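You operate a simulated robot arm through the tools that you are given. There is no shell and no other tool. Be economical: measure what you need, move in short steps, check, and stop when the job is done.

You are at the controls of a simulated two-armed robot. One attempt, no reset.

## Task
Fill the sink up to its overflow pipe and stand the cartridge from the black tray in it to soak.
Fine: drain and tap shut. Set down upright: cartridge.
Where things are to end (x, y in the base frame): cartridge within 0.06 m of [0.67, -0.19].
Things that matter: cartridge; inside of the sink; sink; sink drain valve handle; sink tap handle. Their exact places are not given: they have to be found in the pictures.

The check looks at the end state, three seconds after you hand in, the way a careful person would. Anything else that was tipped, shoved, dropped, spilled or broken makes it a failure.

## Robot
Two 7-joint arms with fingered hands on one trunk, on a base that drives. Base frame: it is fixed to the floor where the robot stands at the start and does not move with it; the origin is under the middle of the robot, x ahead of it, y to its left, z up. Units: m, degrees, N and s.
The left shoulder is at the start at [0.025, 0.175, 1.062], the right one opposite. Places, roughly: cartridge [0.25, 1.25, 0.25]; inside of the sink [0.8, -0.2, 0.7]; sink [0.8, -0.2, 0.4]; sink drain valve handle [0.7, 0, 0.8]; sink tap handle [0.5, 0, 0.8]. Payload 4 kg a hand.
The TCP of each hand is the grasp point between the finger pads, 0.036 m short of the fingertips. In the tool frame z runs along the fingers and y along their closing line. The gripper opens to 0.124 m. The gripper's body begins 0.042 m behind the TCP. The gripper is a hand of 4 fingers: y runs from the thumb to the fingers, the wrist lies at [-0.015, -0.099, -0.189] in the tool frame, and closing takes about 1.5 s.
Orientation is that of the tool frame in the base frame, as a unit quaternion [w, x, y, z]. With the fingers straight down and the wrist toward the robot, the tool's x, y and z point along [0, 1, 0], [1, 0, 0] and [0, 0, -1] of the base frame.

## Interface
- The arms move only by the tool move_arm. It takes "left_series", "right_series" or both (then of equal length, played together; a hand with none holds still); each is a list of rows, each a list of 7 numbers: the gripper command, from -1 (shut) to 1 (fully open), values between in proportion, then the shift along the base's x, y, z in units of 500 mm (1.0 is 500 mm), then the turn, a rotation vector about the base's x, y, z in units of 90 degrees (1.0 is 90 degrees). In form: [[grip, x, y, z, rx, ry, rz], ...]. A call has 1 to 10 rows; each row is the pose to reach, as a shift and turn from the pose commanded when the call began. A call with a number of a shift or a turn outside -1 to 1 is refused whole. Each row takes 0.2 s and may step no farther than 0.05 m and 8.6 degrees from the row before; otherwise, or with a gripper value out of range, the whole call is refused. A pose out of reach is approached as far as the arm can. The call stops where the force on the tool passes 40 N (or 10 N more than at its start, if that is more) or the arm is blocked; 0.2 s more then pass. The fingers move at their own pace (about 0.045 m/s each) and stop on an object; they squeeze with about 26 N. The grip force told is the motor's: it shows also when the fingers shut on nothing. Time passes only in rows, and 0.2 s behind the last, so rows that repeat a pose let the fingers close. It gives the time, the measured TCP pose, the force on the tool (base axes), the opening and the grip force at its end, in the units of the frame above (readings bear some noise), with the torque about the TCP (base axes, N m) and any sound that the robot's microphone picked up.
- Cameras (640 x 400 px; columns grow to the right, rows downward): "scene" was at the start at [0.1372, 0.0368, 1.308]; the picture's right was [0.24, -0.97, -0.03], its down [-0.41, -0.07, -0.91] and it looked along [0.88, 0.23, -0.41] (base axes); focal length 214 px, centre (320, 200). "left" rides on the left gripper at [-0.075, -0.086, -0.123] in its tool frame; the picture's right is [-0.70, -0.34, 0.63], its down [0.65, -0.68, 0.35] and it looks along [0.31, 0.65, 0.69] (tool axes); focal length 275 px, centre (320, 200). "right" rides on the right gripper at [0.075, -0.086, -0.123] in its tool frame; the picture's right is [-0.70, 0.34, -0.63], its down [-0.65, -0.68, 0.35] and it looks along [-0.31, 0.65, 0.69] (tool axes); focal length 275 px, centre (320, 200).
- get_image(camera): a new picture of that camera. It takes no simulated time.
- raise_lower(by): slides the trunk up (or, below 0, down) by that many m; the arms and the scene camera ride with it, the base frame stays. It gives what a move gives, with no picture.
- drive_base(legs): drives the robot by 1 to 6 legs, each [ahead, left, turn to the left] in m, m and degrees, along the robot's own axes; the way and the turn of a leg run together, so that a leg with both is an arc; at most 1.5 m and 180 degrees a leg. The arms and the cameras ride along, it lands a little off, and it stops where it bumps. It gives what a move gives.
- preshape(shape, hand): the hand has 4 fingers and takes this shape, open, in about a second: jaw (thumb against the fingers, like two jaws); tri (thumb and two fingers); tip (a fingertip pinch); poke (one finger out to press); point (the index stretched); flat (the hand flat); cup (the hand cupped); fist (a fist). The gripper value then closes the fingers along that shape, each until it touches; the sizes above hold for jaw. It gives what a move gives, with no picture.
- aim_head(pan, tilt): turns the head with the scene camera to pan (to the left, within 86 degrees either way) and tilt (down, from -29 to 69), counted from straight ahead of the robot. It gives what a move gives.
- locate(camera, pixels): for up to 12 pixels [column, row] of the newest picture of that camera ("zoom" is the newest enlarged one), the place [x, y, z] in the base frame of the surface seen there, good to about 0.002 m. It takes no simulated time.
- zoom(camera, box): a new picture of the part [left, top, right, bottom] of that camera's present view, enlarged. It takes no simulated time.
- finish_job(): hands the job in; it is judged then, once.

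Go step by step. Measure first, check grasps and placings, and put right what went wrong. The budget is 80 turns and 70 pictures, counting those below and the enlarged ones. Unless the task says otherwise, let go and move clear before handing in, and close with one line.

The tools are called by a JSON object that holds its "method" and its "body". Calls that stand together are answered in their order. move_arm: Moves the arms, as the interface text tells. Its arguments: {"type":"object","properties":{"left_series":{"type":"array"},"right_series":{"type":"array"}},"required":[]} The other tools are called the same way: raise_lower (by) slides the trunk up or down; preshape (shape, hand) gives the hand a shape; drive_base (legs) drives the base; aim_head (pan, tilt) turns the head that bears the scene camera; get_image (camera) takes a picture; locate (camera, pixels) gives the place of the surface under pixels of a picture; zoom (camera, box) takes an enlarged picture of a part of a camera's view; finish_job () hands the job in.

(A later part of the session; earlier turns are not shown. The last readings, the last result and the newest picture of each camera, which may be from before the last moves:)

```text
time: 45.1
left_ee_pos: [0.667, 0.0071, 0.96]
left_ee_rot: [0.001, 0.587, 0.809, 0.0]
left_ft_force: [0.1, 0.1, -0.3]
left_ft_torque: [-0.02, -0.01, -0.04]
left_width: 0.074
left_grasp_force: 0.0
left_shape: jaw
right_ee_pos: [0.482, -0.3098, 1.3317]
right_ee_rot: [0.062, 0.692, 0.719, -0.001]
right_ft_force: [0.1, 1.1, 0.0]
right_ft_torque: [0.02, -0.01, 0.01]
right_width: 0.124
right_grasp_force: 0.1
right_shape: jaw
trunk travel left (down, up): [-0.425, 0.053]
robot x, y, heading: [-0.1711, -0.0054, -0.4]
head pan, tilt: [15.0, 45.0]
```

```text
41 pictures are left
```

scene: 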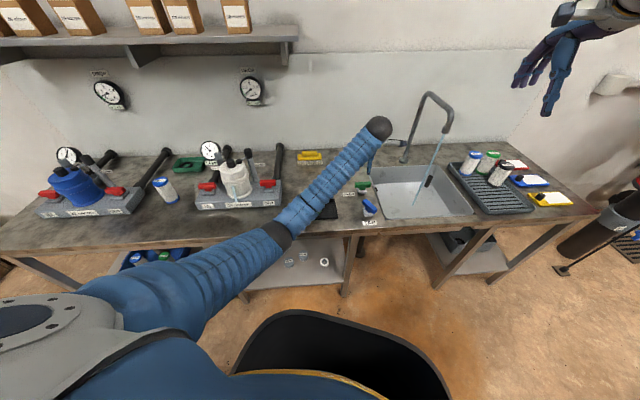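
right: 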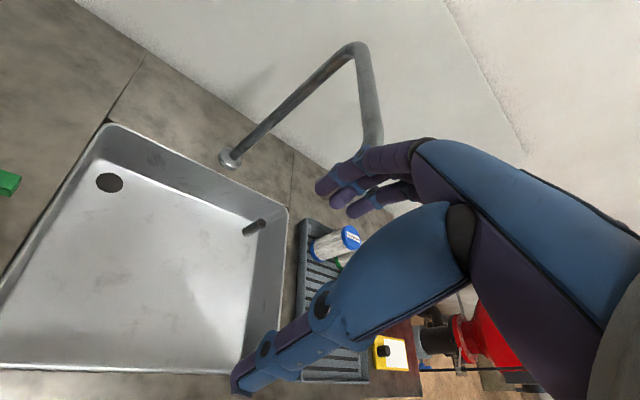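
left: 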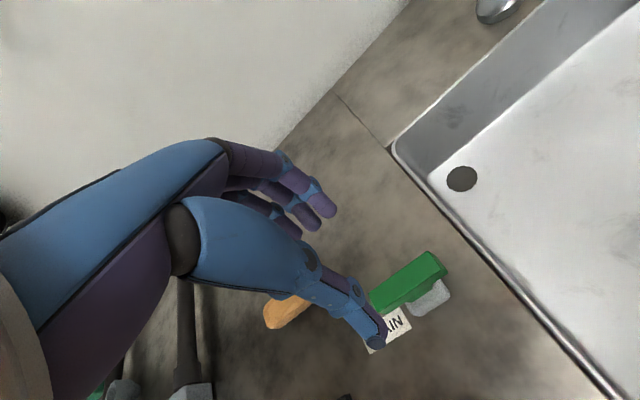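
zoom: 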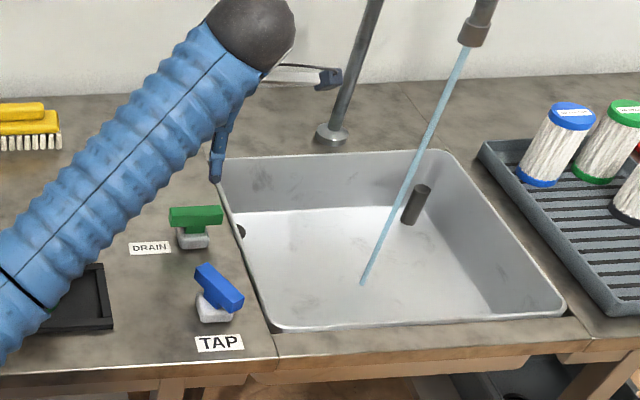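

The hand is centred over green (about [0.668,0.006]). I'll raise the trunk 0.05 for more elbow clearance, then descend and grip.

{"method": "raise_lower", "body": {"by": 0.05}}

{"method": "move_arm", "body": {"left_series": [[0.2, 0, 0, -0.08, 0, 0, 0], [0.2, 0, 0, -0.16, 0, 0, 0], [0.2, 0, 0, -0.24, 0, 0, 0], [0.2, 0, 0, -0.328, 0, 0, 0], [0.2, 0, 0, -0.328, 0, 0, 0], [-1, 0, 0, -0.328, 0, 0, 0], [-1, 0, 0, -0.328, 0, 0, 0], [-1, 0, 0, -0.328, 0, 0, 0], [-1, 0, 0, -0.328, 0, 0, 0], [-1, 0, 0, -0.328, 0, 0, 0]]}}

{"method": "get_image", "body": {"camera": "scene"}}

```text
time: 46.0
left_ee_pos: [0.6653, 0.0052, 1.0116]
left_ee_rot: [0.0, 0.587, 0.809, 0.0]
left_ft_force: [0.6, 0.0, -0.1]
left_ft_torque: [0.03, -0.01, 0.05]
left_width: 0.074
left_grasp_force: 0.1
left_shape: jaw
right_ee_pos: [0.4834, -0.3097, 1.3835]
right_ee_rot: [0.061, 0.691, 0.72, -0.002]
right_ft_force: [0.4, 0.4, -0.4]
right_ft_torque: [0.0, -0.02, 0.0]
right_width: 0.1239
right_grasp_force: 0.0
right_shape: jaw
trunk travel left (down, up): [-0.475, 0.003]
robot x, y, heading: [-0.1702, -0.0106, -0.7]
head pan, tilt: [15.0, 45.0]
```

```text
time: 48.2
left_ee_pos: [0.6658, 0.007, 0.8463]
left_ee_rot: [0.0, 0.588, 0.809, -0.001]
left_ft_force: [-5.2, -0.6, 0.7]
left_ft_torque: [0.12, -0.35, -0.11]
left_width: 0.0296
left_grasp_force: 25.8
left_shape: jaw
right_ee_pos: [0.4808, -0.3101, 1.3829]
right_ee_rot: [0.062, 0.692, 0.72, -0.002]
right_ft_force: [0.0, 0.7, 0.9]
right_ft_torque: [-0.01, 0.01, -0.02]
right_width: 0.124
right_grasp_force: 0.1
right_shape: jaw
trunk travel left (down, up): [-0.475, 0.003]
robot x, y, heading: [-0.1755, -0.0087, -0.6]
head pan, tilt: [15.0, 45.0]
```

```text
40 pictures are left
```

scene: 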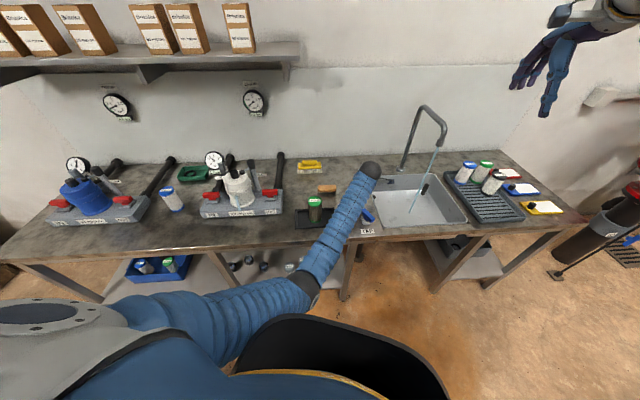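

Green is gripped. I'll turn it clockwise about 45° first, then check forearm clearance to the cartridge before going on.

{"method": "move_arm", "body": {"left_series": [[-1, 0, 0, 0, 0, 0, -0.09], [-1, 0, 0, 0, 0, 0, -0.18], [-1, 0, 0, 0, 0, 0, -0.27], [-1, 0, 0, 0, 0, 0, -0.36], [-1, 0, 0, 0, 0, 0, -0.45]]}}

{"method": "zoom", "body": {"camera": "scene", "box": [240, 140, 480, 290]}}

```text
time: 49.4
left_ee_pos: [0.6654, 0.0077, 0.8473]
left_ee_rot: [0.001, 0.832, 0.554, 0.0]
left_ft_force: [-1.9, 6.6, 1.1]
left_ft_torque: [0.06, -0.49, 0.06]
left_width: 0.0293
left_grasp_force: 26.1
left_shape: jaw
right_ee_pos: [0.4815, -0.3085, 1.3823]
right_ee_rot: [0.061, 0.692, 0.719, -0.002]
right_ft_force: [0.3, 0.6, 1.3]
right_ft_torque: [0.02, 0.02, -0.02]
right_width: 0.124
right_grasp_force: 0.0
right_shape: jaw
trunk travel left (down, up): [-0.475, 0.003]
robot x, y, heading: [-0.1752, -0.0045, -0.6]
head pan, tilt: [15.0, 45.0]
```

```text
2.67 times, centred on (360, 215) of scene
```

zoom: 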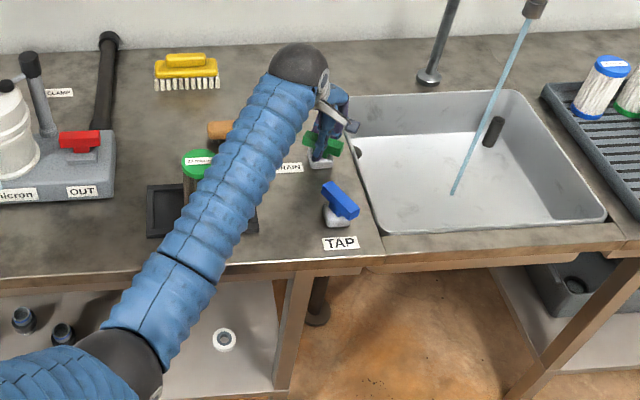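

{"method": "locate", "body": {"camera": "zoom", "pixels": [[212, 205], [225, 170], [245, 125], [265, 100], [180, 240], [195, 160], [150, 300], [240, 200]]}}

```text
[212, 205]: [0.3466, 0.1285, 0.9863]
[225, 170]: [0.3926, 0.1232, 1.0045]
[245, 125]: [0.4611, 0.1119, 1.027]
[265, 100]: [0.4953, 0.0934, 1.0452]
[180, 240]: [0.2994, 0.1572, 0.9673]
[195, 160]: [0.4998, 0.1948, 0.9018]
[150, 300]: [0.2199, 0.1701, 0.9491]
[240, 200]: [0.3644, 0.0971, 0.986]
```

The forearm would sweep within about 2 cm of the cartridge's top if I turned on. I'll let go, lift, and drive right about 0.28 m so the arm comes in clear of it.

{"method": "move_arm", "body": {"left_series": [[0.2, 0, 0, 0, 0, 0, 0], [0.2, 0, 0, 0, 0, 0, 0], [0.2, 0, 0, 0, 0, 0, 0], [0.2, 0, 0, 0, 0, 0, 0], [0.2, 0, 0, 0.08, 0, 0, 0], [0.2, 0, 0, 0.16, 0, 0, 0], [0.2, 0, 0, 0.24, 0, 0, 0], [0.2, 0, 0, 0.3, 0, 0, 0]]}}

{"method": "drive_base", "body": {"legs": [[0, -0.28, 0]]}}

{"method": "get_image", "body": {"camera": "scene"}}

```text
time: 51.2
left_ee_pos: [0.6653, 0.0059, 0.996]
left_ee_rot: [-0.001, 0.831, 0.556, -0.001]
left_ft_force: [0.5, 0.0, -0.1]
left_ft_torque: [-0.01, 0.0, 0.02]
left_width: 0.0742
left_grasp_force: 0.1
left_shape: jaw
right_ee_pos: [0.4824, -0.3087, 1.3819]
right_ee_rot: [0.062, 0.691, 0.72, -0.001]
right_ft_force: [0.4, 0.3, -0.9]
right_ft_torque: [-0.03, 0.02, 0.01]
right_width: 0.1239
right_grasp_force: 0.1
right_shape: jaw
trunk travel left (down, up): [-0.475, 0.003]
robot x, y, heading: [-0.1757, -0.0093, -0.8]
head pan, tilt: [15.0, 45.0]
```

```text
time: 53.2
left_ee_pos: [0.6621, -0.2845, 0.996]
left_ee_rot: [0.0, 0.832, 0.555, 0.0]
left_ft_force: [0.2, 0.6, -0.2]
left_ft_torque: [0.06, -0.02, 0.0]
left_width: 0.0742
left_grasp_force: 0.0
left_shape: jaw
right_ee_pos: [0.4789, -0.5995, 1.3819]
right_ee_rot: [0.062, 0.693, 0.718, -0.001]
right_ft_force: [0.6, 0.8, 0.3]
right_ft_torque: [0.03, -0.01, 0.02]
right_width: 0.1242
right_grasp_force: 0.0
right_shape: jaw
trunk travel left (down, up): [-0.475, 0.003]
robot x, y, heading: [-0.1809, -0.2971, -0.5]
head pan, tilt: [15.0, 45.0]
```

```text
38 pictures are left
```

scene: 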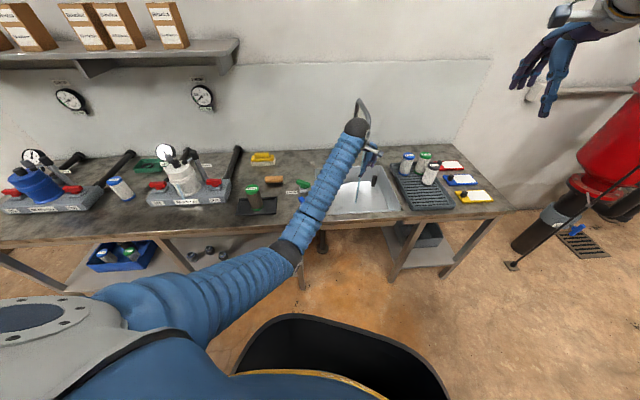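

The drive is done, but the hand now hovers near the water stream, so I'll move it back toward the green handle.

{"method": "move_arm", "body": {"left_series": [[0.2, 0, 0.083, 0, 0, 0, 0], [0.2, 0, 0.166, 0, 0, 0, 0], [0.2, 0, 0.249, 0, 0, 0, 0], [0.2, 0, 0.332, 0, 0, 0, 0], [0.2, 0.004, 0.415, 0, 0, 0, 0], [0.2, 0.008, 0.498, 0, 0, 0, 0], [0.2, 0.01, 0.582, 0, 0, 0, 0], [0.2, 0.01, 0.582, 0, 0, 0, 0]]}}

{"method": "aim_head", "body": {"pan": 20, "tilt": 40}}

{"method": "zoom", "body": {"camera": "scene", "box": [240, 130, 440, 260]}}

{"method": "get_image", "body": {"camera": "left"}}

```text
time: 55.0
left_ee_pos: [0.6667, 0.0087, 0.9985]
left_ee_rot: [0.001, 0.832, 0.554, -0.001]
left_ft_force: [-0.5, 0.6, 0.1]
left_ft_torque: [0.01, -0.01, 0.01]
left_width: 0.074
left_grasp_force: 0.0
left_shape: jaw
right_ee_pos: [0.4783, -0.5988, 1.3822]
right_ee_rot: [0.062, 0.692, 0.719, -0.001]
right_ft_force: [-1.1, 0.1, 0.5]
right_ft_torque: [0.0, -0.02, 0.01]
right_width: 0.1238
right_grasp_force: 0.1
right_shape: jaw
trunk travel left (down, up): [-0.475, 0.003]
robot x, y, heading: [-0.177, -0.2979, -0.8]
head pan, tilt: [15.0, 45.0]
```

```text
time: 55.7
left_ee_pos: [0.6663, 0.0088, 0.9983]
left_ee_rot: [0.0, 0.832, 0.555, -0.001]
left_ft_force: [1.1, -0.4, 0.1]
left_ft_torque: [0.04, -0.01, 0.0]
left_width: 0.0741
left_grasp_force: 0.0
left_shape: jaw
right_ee_pos: [0.4791, -0.5975, 1.3833]
right_ee_rot: [0.062, 0.692, 0.719, -0.001]
right_ft_force: [0.2, -0.1, 0.0]
right_ft_torque: [0.0, -0.02, 0.01]
right_width: 0.124
right_grasp_force: 0.0
right_shape: jaw
trunk travel left (down, up): [-0.475, 0.003]
robot x, y, heading: [-0.1739, -0.2928, -1.0]
head pan, tilt: [20.0, 40.0]
```

```text
3.08 times, centred on (340, 195) of scene
```

zoom: 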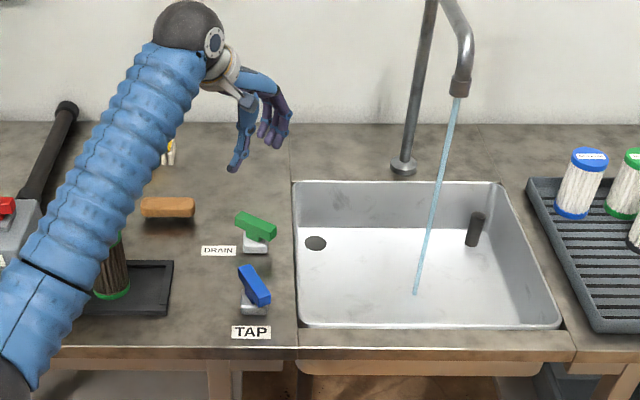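

```text
36 pictures are left
```

left: 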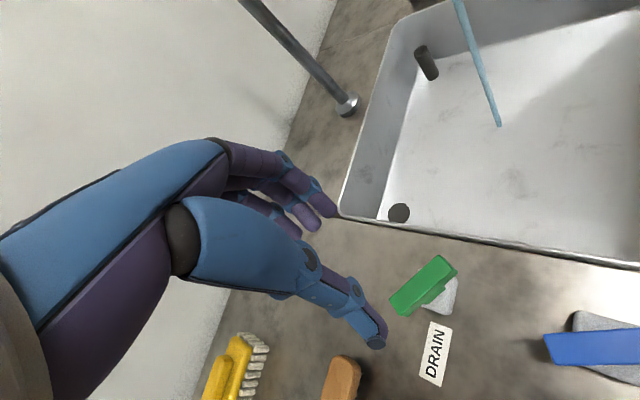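

{"method": "locate", "body": {"camera": "zoom", "pixels": [[150, 100], [120, 150], [90, 200], [60, 250], [20, 320], [240, 222], [270, 235], [255, 228]]}}

{"method": "locate", "body": {"camera": "left", "pixels": [[393, 300], [435, 260], [452, 268], [415, 283]]}}

```text
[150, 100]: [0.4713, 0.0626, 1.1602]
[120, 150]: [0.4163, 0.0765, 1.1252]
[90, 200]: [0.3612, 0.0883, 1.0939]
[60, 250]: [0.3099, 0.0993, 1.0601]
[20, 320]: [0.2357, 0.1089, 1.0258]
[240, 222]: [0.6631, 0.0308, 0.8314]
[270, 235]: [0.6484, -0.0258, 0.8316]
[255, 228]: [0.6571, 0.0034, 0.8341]
```

```text
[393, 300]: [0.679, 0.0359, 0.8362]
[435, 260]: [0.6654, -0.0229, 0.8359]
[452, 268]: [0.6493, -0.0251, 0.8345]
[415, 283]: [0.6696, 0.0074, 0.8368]
```

Forearm now runs at y≈0.06–0.1, clear of the cartridge. Green is at about 76° (30° turned). Descending and gripping it again.

{"method": "move_arm", "body": {"left_series": [[0.2, 0, -0.004, -0.09, 0, 0, 0.045], [0.2, -0.002, -0.007, -0.18, 0, 0, 0.09], [0.2, -0.003, -0.007, -0.25, 0, 0, 0.09], [0.2, -0.003, -0.007, -0.304, 0, 0, 0.09], [0.2, -0.003, -0.007, -0.304, 0, 0, 0.09], [-1, -0.003, -0.007, -0.304, 0, 0, 0.09], [-1, -0.003, -0.007, -0.304, 0, 0, 0.09], [-1, -0.003, -0.007, -0.304, 0, 0, 0.09], [-1, -0.003, -0.007, -0.304, 0, 0, 0.09], [-1, -0.003, -0.007, -0.304, 0, 0, 0.09]]}}

{"method": "move_arm", "body": {"left_series": [[-1, 0, 0, 0, 0, 0, -0.09], [-1, 0, 0, 0, 0, 0, -0.18], [-1, 0, 0, 0, 0, 0, -0.27], [-1, 0, 0, 0, 0, 0, -0.36]]}}

{"method": "zoom", "body": {"camera": "scene", "box": [240, 130, 440, 260]}}

```text
time: 57.9
left_ee_pos: [0.6648, 0.0046, 0.8462]
left_ee_rot: [0.0, 0.79, 0.613, 0.0]
left_ft_force: [-5.4, 2.0, 0.6]
left_ft_torque: [-0.07, -0.39, -0.01]
left_width: 0.0297
left_grasp_force: 26.0
left_shape: jaw
right_ee_pos: [0.4787, -0.5983, 1.3831]
right_ee_rot: [0.062, 0.692, 0.719, -0.002]
right_ft_force: [-0.2, 0.4, 0.4]
right_ft_torque: [-0.01, -0.01, -0.02]
right_width: 0.1242
right_grasp_force: 0.1
right_shape: jaw
trunk travel left (down, up): [-0.475, 0.003]
robot x, y, heading: [-0.18, -0.2962, -1.0]
head pan, tilt: [20.0, 40.0]
```

```text
time: 58.9
left_ee_pos: [0.6656, 0.0066, 0.846]
left_ee_rot: [0.001, 0.93, 0.367, 0.0]
left_ft_force: [0.2, 13.2, 9.7]
left_ft_torque: [-0.09, -0.49, 0.06]
left_width: 0.0297
left_grasp_force: 26.4
left_shape: jaw
right_ee_pos: [0.4794, -0.5962, 1.3827]
right_ee_rot: [0.063, 0.692, 0.719, -0.002]
right_ft_force: [-0.1, -0.8, 0.2]
right_ft_torque: [-0.04, 0.01, -0.02]
right_width: 0.1239
right_grasp_force: 0.1
right_shape: jaw
trunk travel left (down, up): [-0.475, 0.003]
robot x, y, heading: [-0.1761, -0.2941, -0.8]
head pan, tilt: [20.0, 40.0]
```

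```text
3.08 times, centred on (340, 195) of scene
```

zoom: 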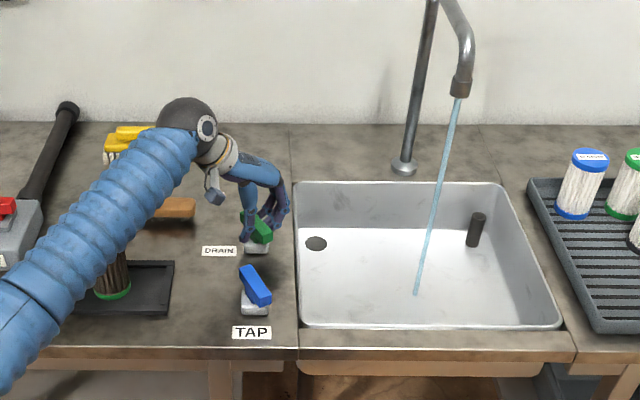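

Turning well, though a side force of 13 N showed. I'll check the forearm height again before finishing the turn.

{"method": "locate", "body": {"camera": "zoom", "pixels": [[160, 160], [130, 190], [105, 225], [125, 240], [60, 270], [118, 255], [265, 222], [255, 232]]}}

{"method": "get_image", "body": {"camera": "left"}}

```text
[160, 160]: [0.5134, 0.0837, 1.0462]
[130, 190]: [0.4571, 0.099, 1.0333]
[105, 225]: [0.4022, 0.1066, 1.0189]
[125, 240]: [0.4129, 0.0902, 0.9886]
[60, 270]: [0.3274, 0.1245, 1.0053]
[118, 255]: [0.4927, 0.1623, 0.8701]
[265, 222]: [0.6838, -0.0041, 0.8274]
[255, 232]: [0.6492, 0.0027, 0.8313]
```

```text
34 pictures are left
```

left: 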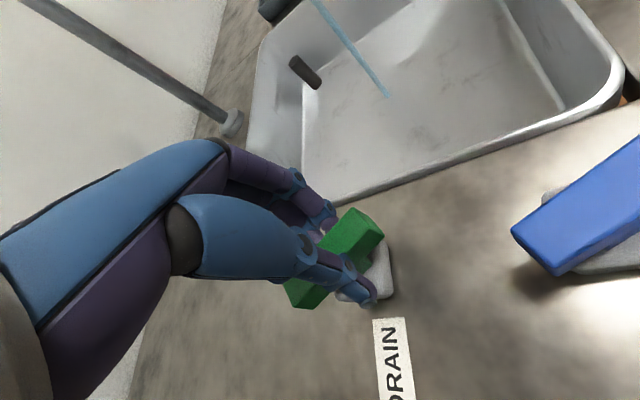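

Forearm is clear of the cartridge. Continuing the clockwise turn to the stop.

{"method": "move_arm", "body": {"left_series": [[-1, 0, 0, 0, 0, 0, -0.08], [-1, 0, 0, 0, 0, 0, -0.16], [-1, 0, 0, 0, 0, 0, -0.24], [-1, 0, 0, 0, 0, 0, -0.32], [-1, 0, 0, 0, 0, 0, -0.38]]}}

{"method": "zoom", "body": {"camera": "scene", "box": [240, 130, 440, 260]}}

```text
time: 60.1
left_ee_pos: [0.6655, 0.0048, 0.8446]
left_ee_rot: [0.001, 0.997, 0.076, 0.0]
left_ft_force: [10.3, 19.9, 13.6]
left_ft_torque: [-0.1, -0.42, 0.1]
left_width: 0.0311
left_grasp_force: 25.8
left_shape: jaw
right_ee_pos: [0.4775, -0.5961, 1.3832]
right_ee_rot: [0.062, 0.692, 0.719, -0.001]
right_ft_force: [1.1, 0.2, 0.2]
right_ft_torque: [0.06, 0.01, 0.0]
right_width: 0.1241
right_grasp_force: 0.1
right_shape: jaw
trunk travel left (down, up): [-0.475, 0.003]
robot x, y, heading: [-0.1785, -0.2946, -0.7]
head pan, tilt: [20.0, 40.0]
```

```text
3.08 times, centred on (340, 195) of scene
```

zoom: 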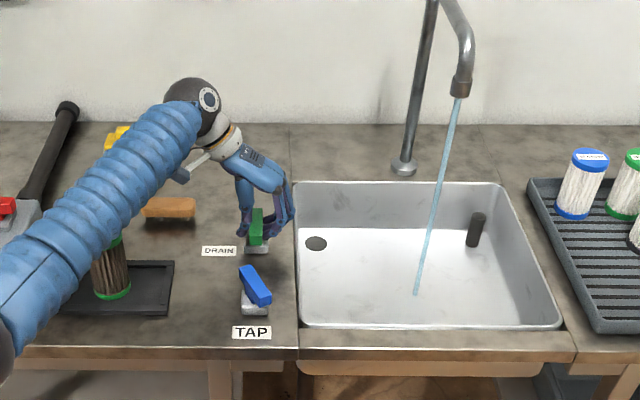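

The green bar now lies along the sink edge. Releasing and lifting to check it and the water.

{"method": "move_arm", "body": {"left_series": [[0.2, 0, 0, 0, 0, 0, 0.05], [0.2, 0, 0, 0, 0, 0, 0.08], [0.2, 0, 0, 0, 0, 0, 0.1], [0.2, 0, 0, 0, 0, 0, 0.1], [0.2, 0, 0, 0.08, 0, 0, 0.1], [0.2, 0, 0, 0.16, 0, 0, 0.1], [0.2, 0, 0, 0.24, 0, 0, 0.1]]}}

{"method": "zoom", "body": {"camera": "scene", "box": [240, 130, 440, 260]}}

{"method": "locate", "body": {"camera": "zoom", "pixels": [[260, 210], [250, 210], [262, 240], [250, 242], [255, 225]]}}

```text
time: 61.7
left_ee_pos: [0.6648, 0.0041, 0.9653]
left_ee_rot: [0.0, 0.988, 0.156, 0.0]
left_ft_force: [0.0, 0.1, -1.1]
left_ft_torque: [0.02, 0.03, -0.01]
left_width: 0.0738
left_grasp_force: 0.0
left_shape: jaw
right_ee_pos: [0.4787, -0.5971, 1.3824]
right_ee_rot: [0.063, 0.693, 0.718, -0.001]
right_ft_force: [0.5, 0.5, 0.1]
right_ft_torque: [0.01, 0.01, 0.01]
right_width: 0.1241
right_grasp_force: 0.0
right_shape: jaw
trunk travel left (down, up): [-0.475, 0.003]
robot x, y, heading: [-0.1804, -0.2989, -0.8]
head pan, tilt: [20.0, 40.0]
```

```text
3.08 times, centred on (340, 195) of scene
```

zoom: 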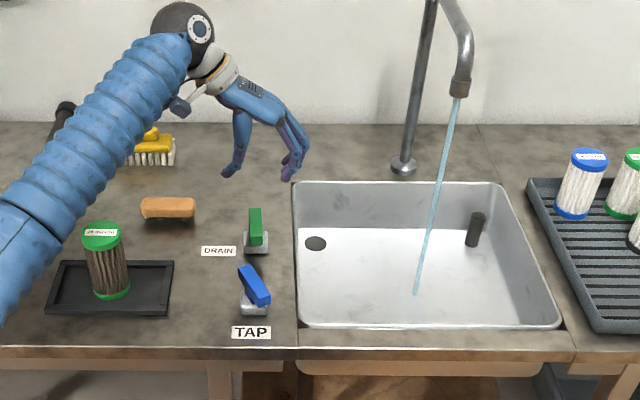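

```text
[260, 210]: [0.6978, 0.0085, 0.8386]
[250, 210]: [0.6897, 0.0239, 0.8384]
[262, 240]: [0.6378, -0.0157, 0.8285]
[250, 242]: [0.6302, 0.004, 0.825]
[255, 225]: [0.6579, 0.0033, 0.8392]
```

Green now lies at about 20°, parallel to the shut tap direction. While the water runs, I'll bring the left hand above the cartridge with the fingers fully open.

{"method": "move_arm", "body": {"left_series": [[1, -0.03, 0.03, 0.04, 0, 0, 0.09], [1, -0.06, 0.06, 0.07, 0, 0, 0.18], [1, -0.1, 0.1, 0.07, 0, 0, 0.27], [1, -0.14, 0.15, 0.07, 0, 0, 0.36], [1, -0.18, 0.2, 0.07, 0, 0, 0.45], [1, -0.22, 0.25, 0.07, 0, 0, 0.54], [1, -0.26, 0.29, 0.07, 0, 0, 0.63], [1, -0.3, 0.33, 0.07, 0, 0, 0.72], [1, -0.336, 0.364, 0.07, 0, 0, 0.8], [1, -0.336, 0.364, 0.07, 0, 0, 0.8]]}}

{"method": "get_image", "body": {"camera": "left"}}

{"method": "zoom", "body": {"camera": "scene", "box": [220, 130, 440, 260]}}

```text
time: 63.9
left_ee_pos: [0.4991, 0.1867, 0.9998]
left_ee_rot: [0.001, 0.707, 0.707, -0.001]
left_ft_force: [0.8, -0.4, -0.9]
left_ft_torque: [0.03, 0.02, 0.0]
left_width: 0.1238
left_grasp_force: 0.0
left_shape: jaw
right_ee_pos: [0.4789, -0.5977, 1.3826]
right_ee_rot: [0.06, 0.693, 0.719, -0.002]
right_ft_force: [1.0, -1.0, 0.6]
right_ft_torque: [0.0, 0.01, -0.01]
right_width: 0.1239
right_grasp_force: 0.0
right_shape: jaw
trunk travel left (down, up): [-0.475, 0.003]
robot x, y, heading: [-0.179, -0.2945, -0.7]
head pan, tilt: [20.0, 40.0]
```

```text
31 pictures are left
```

left: 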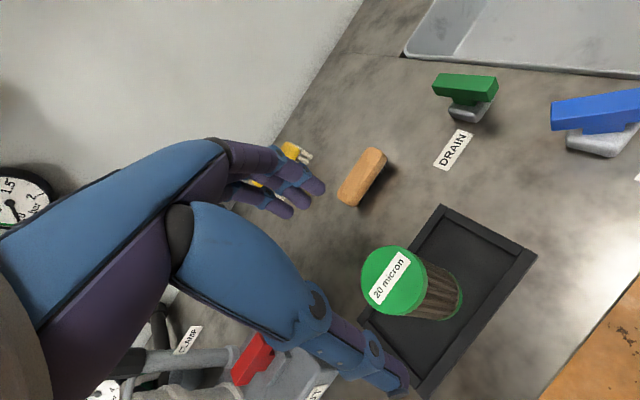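

```text
2.91 times, centred on (330, 195) of scene
```

zoom: 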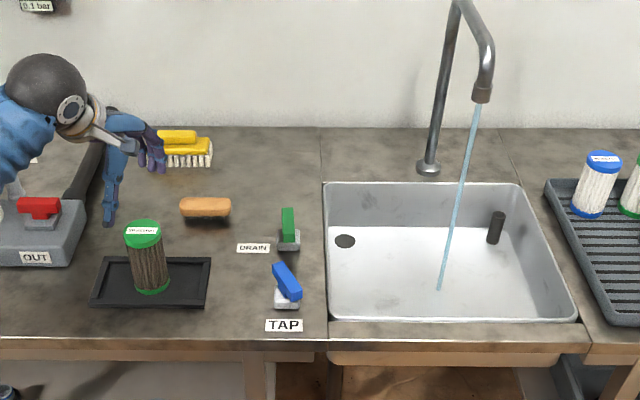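

{"method": "locate", "body": {"camera": "zoom", "pixels": [[125, 233], [162, 231], [143, 223], [143, 245], [150, 290], [430, 250], [480, 290], [438, 288], [345, 241], [497, 213]]}}

{"method": "locate", "body": {"camera": "left", "pixels": [[363, 280], [415, 258], [390, 248], [395, 312]]}}

```text
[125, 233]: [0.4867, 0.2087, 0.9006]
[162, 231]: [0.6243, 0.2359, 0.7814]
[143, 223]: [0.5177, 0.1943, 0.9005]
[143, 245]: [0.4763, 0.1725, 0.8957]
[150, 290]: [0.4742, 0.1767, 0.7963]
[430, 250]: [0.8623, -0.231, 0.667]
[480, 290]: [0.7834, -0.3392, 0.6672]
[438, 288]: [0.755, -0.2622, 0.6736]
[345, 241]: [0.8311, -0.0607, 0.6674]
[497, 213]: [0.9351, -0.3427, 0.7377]
```

```text
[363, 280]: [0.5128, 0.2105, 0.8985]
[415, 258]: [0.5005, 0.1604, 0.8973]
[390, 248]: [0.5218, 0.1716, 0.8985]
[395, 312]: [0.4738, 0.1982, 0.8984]
```

The cartridge cap is centred at [0.498,0.186], directly below the hand. The sink is not visibly filling yet, only 4 s on. Descending and gripping the cartridge.

{"method": "move_arm", "body": {"left_series": [[1, 0, -0.001, -0.08, 0, 0, 0], [1, 0, -0.001, -0.16, 0, 0, 0], [1, 0, -0.001, -0.25, 0, 0, 0], [1, 0, -0.001, -0.25, 0, 0, 0], [-1, 0, -0.001, -0.25, 0, 0, 0], [-1, 0, -0.001, -0.25, 0, 0, 0], [-1, 0, -0.001, -0.25, 0, 0, 0], [-1, 0, -0.001, -0.25, 0, 0, 0], [-1, 0, -0.001, -0.25, 0, 0, 0], [-1, 0, -0.001, -0.25, 0, 0, 0]]}}

{"method": "zoom", "body": {"camera": "scene", "box": [220, 130, 440, 260]}}

{"method": "locate", "body": {"camera": "zoom", "pixels": [[430, 250], [480, 290], [400, 280], [345, 241]]}}

```text
time: 66.1
left_ee_pos: [0.4988, 0.1844, 0.8757]
left_ee_rot: [0.0, 0.708, 0.706, 0.0]
left_ft_force: [0.2, -0.7, 11.0]
left_ft_torque: [-0.02, -0.41, -0.06]
left_width: 0.0779
left_grasp_force: 26.1
left_shape: jaw
right_ee_pos: [0.4769, -0.5968, 1.3831]
right_ee_rot: [0.062, 0.693, 0.718, -0.001]
right_ft_force: [0.1, -0.6, 0.6]
right_ft_torque: [-0.01, -0.03, -0.01]
right_width: 0.1239
right_grasp_force: 0.0
right_shape: jaw
trunk travel left (down, up): [-0.475, 0.003]
robot x, y, heading: [-0.1786, -0.2947, -0.9]
head pan, tilt: [20.0, 40.0]
```

```text
2.91 times, centred on (330, 195) of scene
```

zoom: 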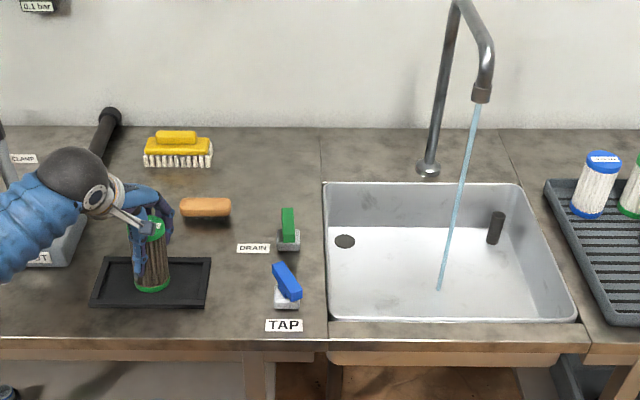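

```text
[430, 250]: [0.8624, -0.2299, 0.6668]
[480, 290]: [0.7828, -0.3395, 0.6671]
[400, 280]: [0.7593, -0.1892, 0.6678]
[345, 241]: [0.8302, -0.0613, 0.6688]
```

The cartridge is gripped (width 0.078, 26 N). Lifting it gently to verify the hold.

{"method": "move_arm", "body": {"left_series": [[-1, 0, 0, 0.04, 0, 0, 0], [-1, 0, 0, 0.1, 0, 0, 0], [-1, 0, 0, 0.17, 0, 0, 0], [-1, 0, 0, 0.24, 0, 0, 0], [-1, 0, 0, 0.24, 0, 0, 0]]}}

{"method": "zoom", "body": {"camera": "scene", "box": [220, 130, 440, 260]}}

{"method": "get_image", "body": {"camera": "left"}}

```text
time: 67.3
left_ee_pos: [0.497, 0.1867, 0.9949]
left_ee_rot: [0.0, 0.708, 0.706, -0.001]
left_ft_force: [0.4, 0.3, -1.3]
left_ft_torque: [0.02, 0.0, 0.01]
left_width: 0.0775
left_grasp_force: 26.3
left_shape: jaw
right_ee_pos: [0.4779, -0.5956, 1.3827]
right_ee_rot: [0.062, 0.692, 0.72, -0.002]
right_ft_force: [-0.9, -0.5, 0.6]
right_ft_torque: [-0.01, -0.04, 0.01]
right_width: 0.1239
right_grasp_force: 0.0
right_shape: jaw
trunk travel left (down, up): [-0.475, 0.003]
robot x, y, heading: [-0.177, -0.2998, -0.8]
head pan, tilt: [20.0, 40.0]
```

```text
2.91 times, centred on (330, 195) of scene
```

zoom: 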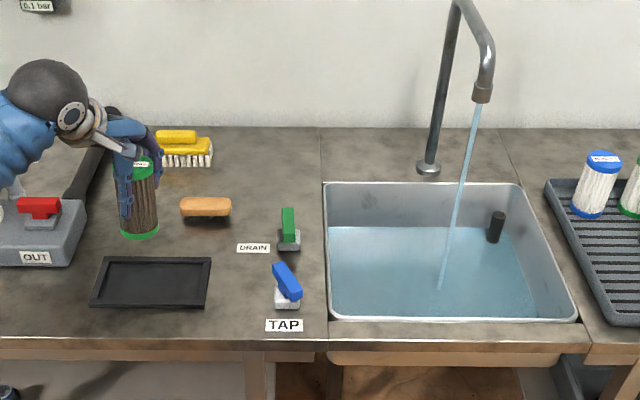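

```text
27 pictures are left
```

left: 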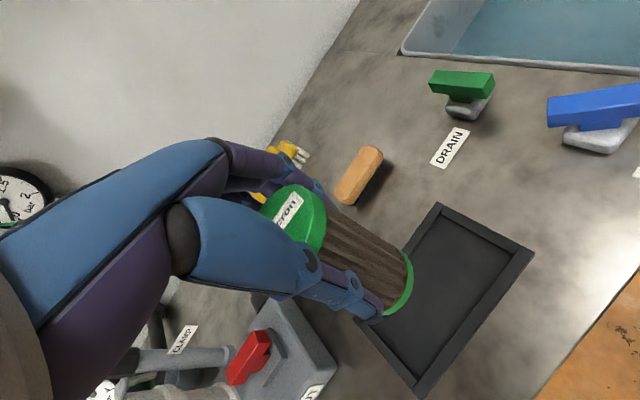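

The sink is filling now (blue water visible) and the cartridge is held upright. I'll measure the water level and cartridge bottom and move the cartridge over the sink.

{"method": "locate", "body": {"camera": "zoom", "pixels": [[430, 250], [480, 290], [400, 280], [138, 233], [140, 238], [495, 240], [497, 213]]}}

{"method": "move_arm", "body": {"left_series": [[-1, 0.033, -0.073, 0, 0, 0, 0], [-1, 0.065, -0.147, 0, 0, 0, 0], [-1, 0.098, -0.22, 0, 0, 0, 0], [-1, 0.13, -0.294, 0, 0, 0, 0], [-1, 0.163, -0.367, 0, 0, 0, 0], [-1, 0.196, -0.44, 0, 0, 0, 0], [-1, 0.228, -0.514, 0, 0, 0, 0], [-1, 0.261, -0.587, 0, 0, 0, 0], [-1, 0.294, -0.66, 0, 0, 0, 0], [-1, 0.326, -0.733, 0, 0, 0, 0]]}}

{"method": "get_image", "body": {"camera": "scene"}}

```text
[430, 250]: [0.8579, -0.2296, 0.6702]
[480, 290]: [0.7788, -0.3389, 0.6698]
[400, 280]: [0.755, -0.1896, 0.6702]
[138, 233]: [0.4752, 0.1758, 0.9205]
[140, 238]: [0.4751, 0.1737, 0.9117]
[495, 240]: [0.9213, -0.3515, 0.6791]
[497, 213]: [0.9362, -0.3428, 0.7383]
```

```text
time: 69.5
left_ee_pos: [0.6634, -0.18, 0.9914]
left_ee_rot: [0.0, 0.708, 0.707, -0.001]
left_ft_force: [-0.3, -0.8, -2.2]
left_ft_torque: [-0.01, -0.01, -0.02]
left_width: 0.0774
left_grasp_force: 26.2
left_shape: jaw
right_ee_pos: [0.4782, -0.5982, 1.382]
right_ee_rot: [0.061, 0.692, 0.719, -0.002]
right_ft_force: [0.0, 0.1, -0.4]
right_ft_torque: [-0.03, 0.02, 0.02]
right_width: 0.124
right_grasp_force: 0.0
right_shape: jaw
trunk travel left (down, up): [-0.475, 0.003]
robot x, y, heading: [-0.1728, -0.2999, -0.5]
head pan, tilt: [20.0, 40.0]
```

```text
26 pictures are left
```

scene: 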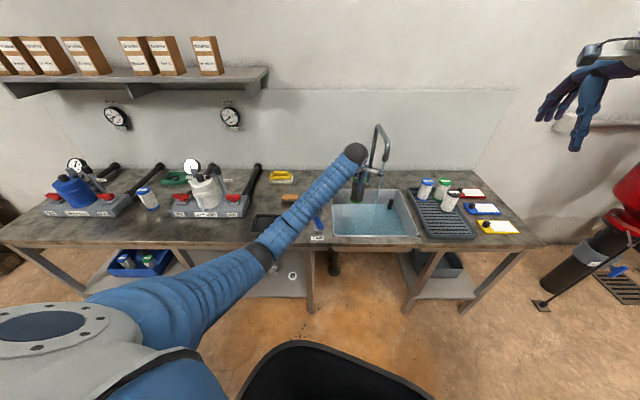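

The water is about 3 mm deep and slow, so I'll open the tap more after placing the cartridge. Lowering it halfway first to check clearances.

{"method": "move_arm", "body": {"left_series": [[-1, 0, 0, -0.08, 0, 0, 0], [-1, 0, 0, -0.16, 0, 0, 0], [-1, 0, 0, -0.24, 0, 0, 0], [-1, 0, 0, -0.3, 0, 0, 0]]}}

{"method": "zoom", "body": {"camera": "scene", "box": [240, 130, 440, 290]}}

{"method": "locate", "body": {"camera": "zoom", "pixels": [[310, 120], [270, 160], [230, 200], [190, 240], [150, 280], [100, 320], [380, 190], [450, 240]]}}

```text
time: 70.5
left_ee_pos: [0.6637, -0.1812, 0.842]
left_ee_rot: [0.0, 0.708, 0.706, -0.001]
left_ft_force: [0.6, -0.4, -1.0]
left_ft_torque: [0.02, 0.0, 0.0]
left_width: 0.0768
left_grasp_force: 25.9
left_shape: jaw
right_ee_pos: [0.4792, -0.5981, 1.3839]
right_ee_rot: [0.062, 0.693, 0.718, -0.002]
right_ft_force: [0.3, 0.2, 0.8]
right_ft_torque: [0.01, 0.0, 0.01]
right_width: 0.1241
right_grasp_force: 0.1
right_shape: jaw
trunk travel left (down, up): [-0.475, 0.003]
robot x, y, heading: [-0.1769, -0.2937, -1.0]
head pan, tilt: [20.0, 40.0]
```

```text
2.50 times, centred on (340, 210) of scene
```

zoom: 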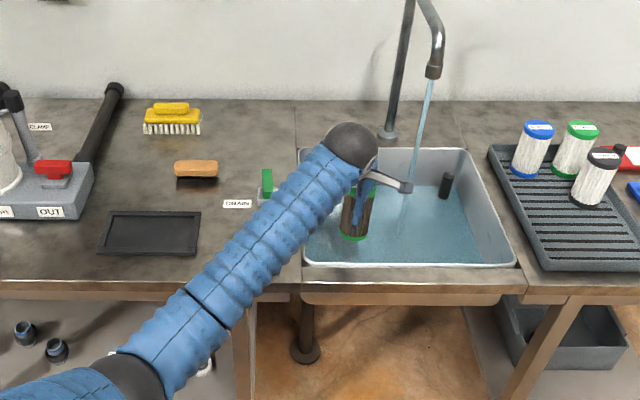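

```text
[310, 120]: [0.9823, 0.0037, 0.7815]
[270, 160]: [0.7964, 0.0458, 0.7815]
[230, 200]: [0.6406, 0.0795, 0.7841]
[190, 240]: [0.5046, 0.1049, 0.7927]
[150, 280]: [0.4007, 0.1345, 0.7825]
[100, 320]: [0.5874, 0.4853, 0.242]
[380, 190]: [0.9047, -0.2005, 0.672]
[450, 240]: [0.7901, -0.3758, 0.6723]
```

{"method": "locate", "body": {"camera": "zoom", "pixels": [[325, 185], [290, 220], [275, 235], [245, 265], [210, 305], [165, 345], [300, 235], [120, 375], [225, 245]]}}

```text
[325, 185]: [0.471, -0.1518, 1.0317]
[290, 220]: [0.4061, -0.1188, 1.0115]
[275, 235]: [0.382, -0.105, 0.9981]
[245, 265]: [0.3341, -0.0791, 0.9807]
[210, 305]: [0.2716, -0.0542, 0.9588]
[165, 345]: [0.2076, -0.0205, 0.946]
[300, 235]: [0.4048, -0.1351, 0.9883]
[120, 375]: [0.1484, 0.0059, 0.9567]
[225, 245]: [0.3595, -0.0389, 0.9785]
```

The forearm clears the bench edge and the handles. Lowering the cartridge to the sink floor.

{"method": "move_arm", "body": {"left_series": [[-1, 0, 0, -0.06, 0, 0, 0], [-1, 0, 0, -0.11, 0, 0, 0], [-1, 0, 0, -0.15, 0, 0, 0], [-1, 0, 0, -0.168, 0, 0, 0], [-1, 0, 0, -0.176, 0, 0, 0], [-1, 0, 0, -0.176, 0, 0, 0]]}}

{"method": "zoom", "body": {"camera": "scene", "box": [290, 150, 430, 260]}}

{"method": "get_image", "body": {"camera": "left"}}

```text
time: 71.9
left_ee_pos: [0.6595, -0.181, 0.7574]
left_ee_rot: [0.001, 0.708, 0.707, 0.0]
left_ft_force: [-2.1, 0.2, 9.4]
left_ft_torque: [0.01, -0.09, 0.0]
left_width: 0.077
left_grasp_force: 26.2
left_shape: jaw
right_ee_pos: [0.4777, -0.5978, 1.3835]
right_ee_rot: [0.061, 0.693, 0.718, -0.002]
right_ft_force: [-0.6, -0.2, -0.1]
right_ft_torque: [0.02, 0.04, -0.01]
right_width: 0.1239
right_grasp_force: 0.1
right_shape: jaw
trunk travel left (down, up): [-0.475, 0.003]
robot x, y, heading: [-0.1766, -0.2965, -0.6]
head pan, tilt: [20.0, 40.0]
```

```text
3.64 times, centred on (360, 205) of scene
```

zoom: 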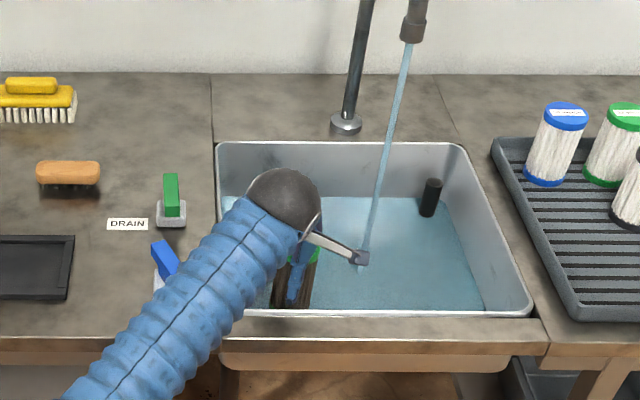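

```text
23 pictures are left
```

left: 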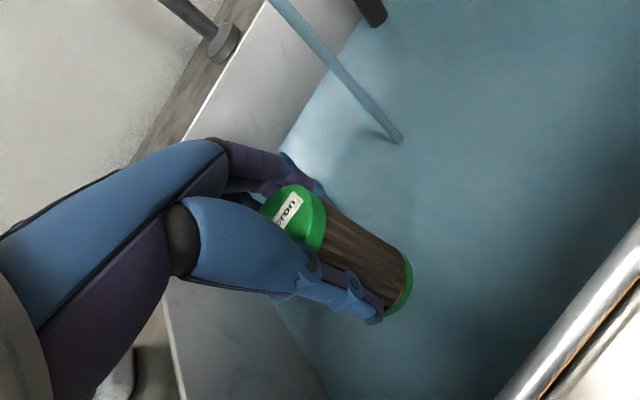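

The cartridge rests on the floor (9.4 N upward force). Releasing and rising straight up.

{"method": "move_arm", "body": {"left_series": [[0.4, 0, 0, 0, 0, 0, 0], [0.8, 0, 0, 0.004, 0, 0, 0], [0.8, 0, 0, 0.004, 0, 0, 0], [0.8, 0, 0, 0.004, 0, 0, 0], [0.8, 0, 0, 0.04, 0, 0, 0], [0.8, 0, 0, 0.12, 0, 0, 0], [0.8, 0, 0, 0.21, 0, 0, 0], [0.8, 0, 0, 0.3, 0, 0, 0], [0.8, 0, 0, 0.39, 0, 0, 0], [0.8, 0, 0, 0.42, 0, 0, 0]]}}

{"method": "get_image", "body": {"camera": "left"}}

```text
time: 74.1
left_ee_pos: [0.6618, -0.1811, 0.9648]
left_ee_rot: [0.0, 0.708, 0.707, 0.0]
left_ft_force: [0.5, 0.5, 0.5]
left_ft_torque: [0.02, -0.02, 0.02]
left_width: 0.1113
left_grasp_force: 0.1
left_shape: jaw
right_ee_pos: [0.479, -0.5966, 1.3827]
right_ee_rot: [0.062, 0.692, 0.719, -0.001]
right_ft_force: [-0.2, -0.4, 0.6]
right_ft_torque: [-0.01, -0.02, 0.01]
right_width: 0.1239
right_grasp_force: 0.1
right_shape: jaw
trunk travel left (down, up): [-0.475, 0.003]
robot x, y, heading: [-0.1782, -0.2932, -0.7]
head pan, tilt: [20.0, 40.0]
```

```text
22 pictures are left
```

left: 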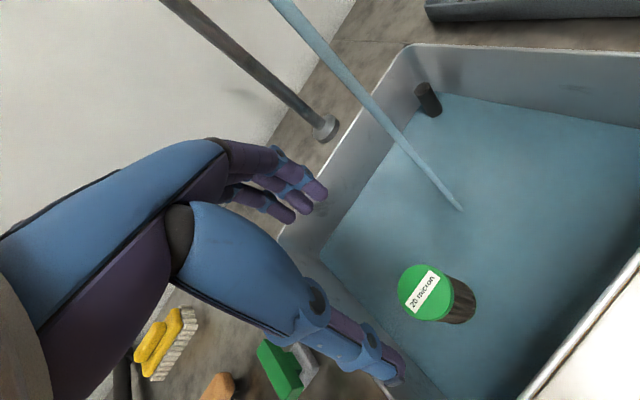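

The cartridge stands upright in the sink. I'll measure it and the water level, then go back over the tap handle (now at about 42°).

{"method": "locate", "body": {"camera": "left", "pixels": [[425, 293], [550, 200], [550, 280], [480, 140]]}}

{"method": "move_arm", "body": {"left_series": [[0.2, -0.036, 0.042, 0, 0, 0, -0.08], [0.2, -0.072, 0.084, 0, 0, 0, -0.16], [0.2, -0.108, 0.126, 0, 0, 0, -0.24], [0.2, -0.144, 0.168, 0, 0, 0, -0.32], [0.2, -0.18, 0.21, 0, 0, 0, -0.4], [0.2, -0.216, 0.252, 0, 0, 0, -0.48], [0.2, -0.247, 0.288, 0, 0, 0, -0.533], [0.2, -0.247, 0.288, 0, 0, 0, -0.533]]}}

{"method": "zoom", "body": {"camera": "scene", "box": [290, 150, 430, 260]}}

{"method": "get_image", "body": {"camera": "left"}}

```text
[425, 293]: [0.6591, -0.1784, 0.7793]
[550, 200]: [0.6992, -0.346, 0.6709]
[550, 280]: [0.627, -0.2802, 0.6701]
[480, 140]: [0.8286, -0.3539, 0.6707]
```

```text
time: 75.9
left_ee_pos: [0.5384, -0.0372, 0.9666]
left_ee_rot: [0.001, 0.934, 0.358, -0.001]
left_ft_force: [0.3, -0.3, 0.1]
left_ft_torque: [-0.01, -0.01, -0.01]
left_width: 0.0746
left_grasp_force: 0.0
left_shape: jaw
right_ee_pos: [0.4783, -0.5963, 1.3827]
right_ee_rot: [0.062, 0.693, 0.718, -0.002]
right_ft_force: [0.0, 0.2, 0.1]
right_ft_torque: [0.01, 0.05, 0.01]
right_width: 0.1239
right_grasp_force: 0.1
right_shape: jaw
trunk travel left (down, up): [-0.475, 0.003]
robot x, y, heading: [-0.1767, -0.2947, -0.8]
head pan, tilt: [20.0, 40.0]
```

```text
3.64 times, centred on (360, 205) of scene
```

zoom: 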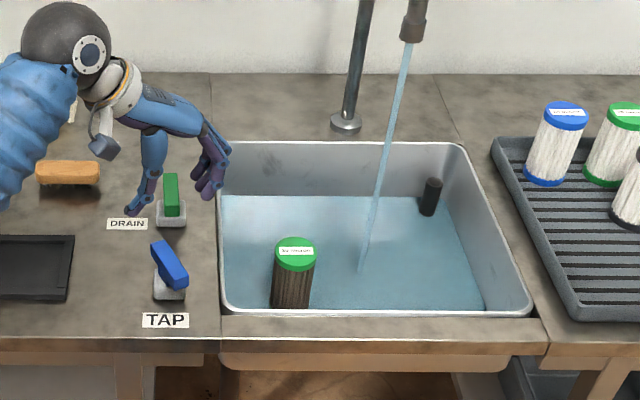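

```text
20 pictures are left
```

left: 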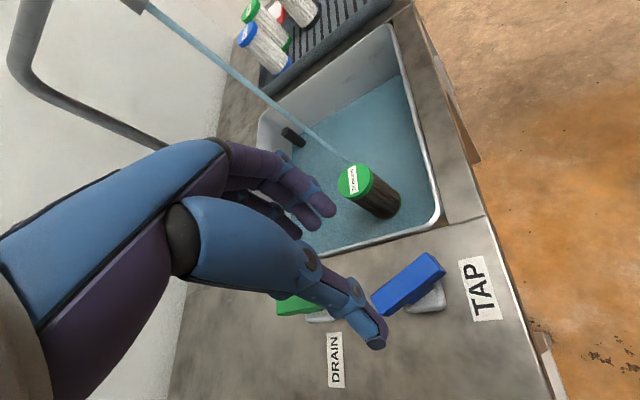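

Cartridge is standing at [0.659,-0.178], within 2 cm of target. The level is only about 0.671 against a pipe top at 0.738. I'll grip the blue handle to open the tap further.

{"method": "move_arm", "body": {"left_series": [[0.2, 0, 0, -0.08, 0, 0, 0], [0.2, 0, 0, -0.16, 0, 0, 0], [0.2, 0, 0, -0.24, 0, 0, 0], [0.2, 0, 0, -0.24, 0, 0, 0], [-1, 0, 0, -0.24, 0, 0, 0], [-1, 0, 0, -0.24, 0, 0, 0], [-1, 0, 0, -0.24, 0, 0, 0], [-1, 0, 0, -0.24, 0, 0, 0], [-1, 0, 0, -0.24, 0, 0, 0]]}}

{"method": "move_arm", "body": {"left_series": [[-1, 0, 0, 0, 0, 0, 0.09], [-1, 0, 0, 0, 0, 0, 0.18], [-1, 0, 0, 0, 0, 0, 0.27], [-1, 0, 0, 0, 0, 0, 0.36], [-1, 0, 0, 0, 0, 0, 0.45], [-1, 0, 0, 0, 0, 0, 0.54], [-1, 0, 0, 0, 0, 0, 0.6]]}}

{"method": "zoom", "body": {"camera": "scene", "box": [290, 150, 430, 260]}}

{"method": "locate", "body": {"camera": "zoom", "pixels": [[330, 230], [420, 290], [440, 240], [380, 295]]}}

```text
time: 77.9
left_ee_pos: [0.5373, -0.0368, 0.8486]
left_ee_rot: [0.0, 0.934, 0.358, 0.0]
left_ft_force: [-2.8, 3.1, 4.1]
left_ft_torque: [-0.2, -0.19, -0.07]
left_width: 0.0278
left_grasp_force: 25.6
left_shape: jaw
right_ee_pos: [0.477, -0.5977, 1.3826]
right_ee_rot: [0.062, 0.692, 0.72, -0.002]
right_ft_force: [-0.8, 0.3, -0.2]
right_ft_torque: [0.03, -0.01, -0.01]
right_width: 0.124
right_grasp_force: 0.1
right_shape: jaw
trunk travel left (down, up): [-0.475, 0.003]
robot x, y, heading: [-0.1771, -0.294, -1.0]
head pan, tilt: [20.0, 40.0]
```

```text
time: 79.5
left_ee_pos: [0.5366, -0.0363, 0.8482]
left_ee_rot: [0.001, 0.669, 0.743, 0.0]
left_ft_force: [4.5, 2.5, 15.9]
left_ft_torque: [0.15, -0.6, -0.04]
left_width: 0.027
left_grasp_force: 26.0
left_shape: jaw
right_ee_pos: [0.4772, -0.5977, 1.3822]
right_ee_rot: [0.061, 0.692, 0.719, -0.002]
right_ft_force: [-0.1, 0.5, -0.2]
right_ft_torque: [0.01, -0.01, 0.0]
right_width: 0.1239
right_grasp_force: 0.1
right_shape: jaw
trunk travel left (down, up): [-0.475, 0.003]
robot x, y, heading: [-0.1744, -0.2949, -1.0]
head pan, tilt: [20.0, 40.0]
```

```text
3.64 times, centred on (360, 205) of scene
```

zoom: 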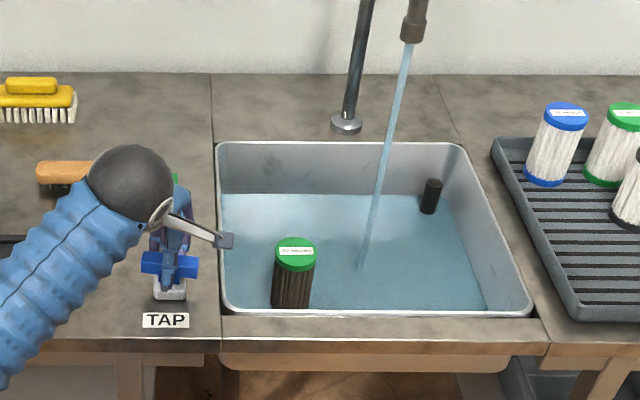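

```text
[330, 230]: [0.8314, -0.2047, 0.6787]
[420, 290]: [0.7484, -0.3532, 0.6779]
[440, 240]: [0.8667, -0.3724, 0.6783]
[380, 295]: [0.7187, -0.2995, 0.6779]
```

Water rose to 0.678 and the bar is across (open). Holding still while the sink fills and measuring the rate.

{"method": "move_arm", "body": {"left_series": [[-1, 0, 0, 0, 0, 0, 0], [-1, 0, 0, 0, 0, 0, 0], [-1, 0, 0, 0, 0, 0, 0], [-1, 0, 0, 0, 0, 0, 0], [-1, 0, 0, 0, 0, 0, 0], [-1, 0, 0, 0, 0, 0, 0], [-1, 0, 0, 0, 0, 0, 0], [-1, 0, 0, 0, 0, 0, 0], [-1, 0, 0, 0, 0, 0, 0], [-1, 0, 0, 0, 0, 0, 0]]}}

{"method": "move_arm", "body": {"left_series": [[-1, 0, 0, 0, 0, 0, 0], [-1, 0, 0, 0, 0, 0, 0], [-1, 0, 0, 0, 0, 0, 0], [-1, 0, 0, 0, 0, 0, 0], [-1, 0, 0, 0, 0, 0, 0], [-1, 0, 0, 0, 0, 0, 0], [-1, 0, 0, 0, 0, 0, 0], [-1, 0, 0, 0, 0, 0, 0], [-1, 0, 0, 0, 0, 0, 0], [-1, 0, 0, 0, 0, 0, 0]]}}

{"method": "zoom", "body": {"camera": "scene", "box": [290, 150, 430, 260]}}

{"method": "locate", "body": {"camera": "zoom", "pixels": [[330, 230], [420, 290], [440, 240], [434, 182], [295, 250]]}}

```text
time: 81.7
left_ee_pos: [0.5367, -0.0368, 0.8467]
left_ee_rot: [0.001, 0.67, 0.742, 0.0]
left_ft_force: [4.8, 3.2, 20.5]
left_ft_torque: [0.17, -0.68, 0.01]
left_width: 0.0268
left_grasp_force: 25.5
left_shape: jaw
right_ee_pos: [0.4782, -0.5976, 1.3829]
right_ee_rot: [0.062, 0.693, 0.718, -0.002]
right_ft_force: [0.3, -0.6, -0.1]
right_ft_torque: [-0.04, -0.01, 0.01]
right_width: 0.1242
right_grasp_force: 0.1
right_shape: jaw
trunk travel left (down, up): [-0.475, 0.003]
robot x, y, heading: [-0.1758, -0.2978, -0.5]
head pan, tilt: [20.0, 40.0]
```

```text
time: 83.9
left_ee_pos: [0.5368, -0.0371, 0.8479]
left_ee_rot: [0.001, 0.67, 0.743, 0.001]
left_ft_force: [5.0, 2.9, 20.9]
left_ft_torque: [0.14, -0.67, 0.01]
left_width: 0.0269
left_grasp_force: 26.1
left_shape: jaw
right_ee_pos: [0.4772, -0.5977, 1.3831]
right_ee_rot: [0.062, 0.692, 0.719, -0.001]
right_ft_force: [0.3, -0.4, 0.4]
right_ft_torque: [-0.01, -0.01, 0.03]
right_width: 0.1239
right_grasp_force: 0.0
right_shape: jaw
trunk travel left (down, up): [-0.475, 0.003]
robot x, y, heading: [-0.1778, -0.2953, -1.0]
head pan, tilt: [20.0, 40.0]
```

```text
3.64 times, centred on (360, 205) of scene
```

zoom: 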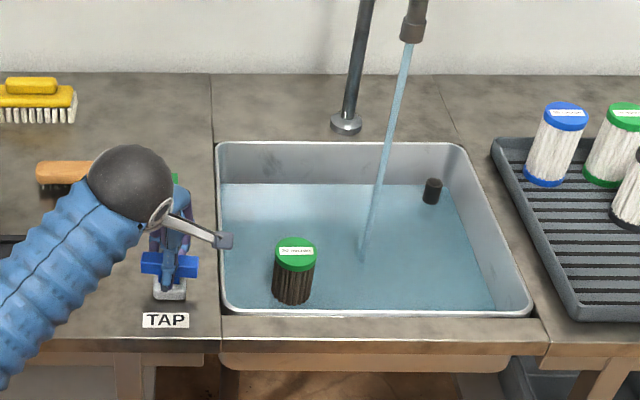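

```text
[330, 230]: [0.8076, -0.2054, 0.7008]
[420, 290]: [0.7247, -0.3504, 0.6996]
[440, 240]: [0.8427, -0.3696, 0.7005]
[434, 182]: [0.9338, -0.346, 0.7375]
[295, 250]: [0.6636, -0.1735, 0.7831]
```

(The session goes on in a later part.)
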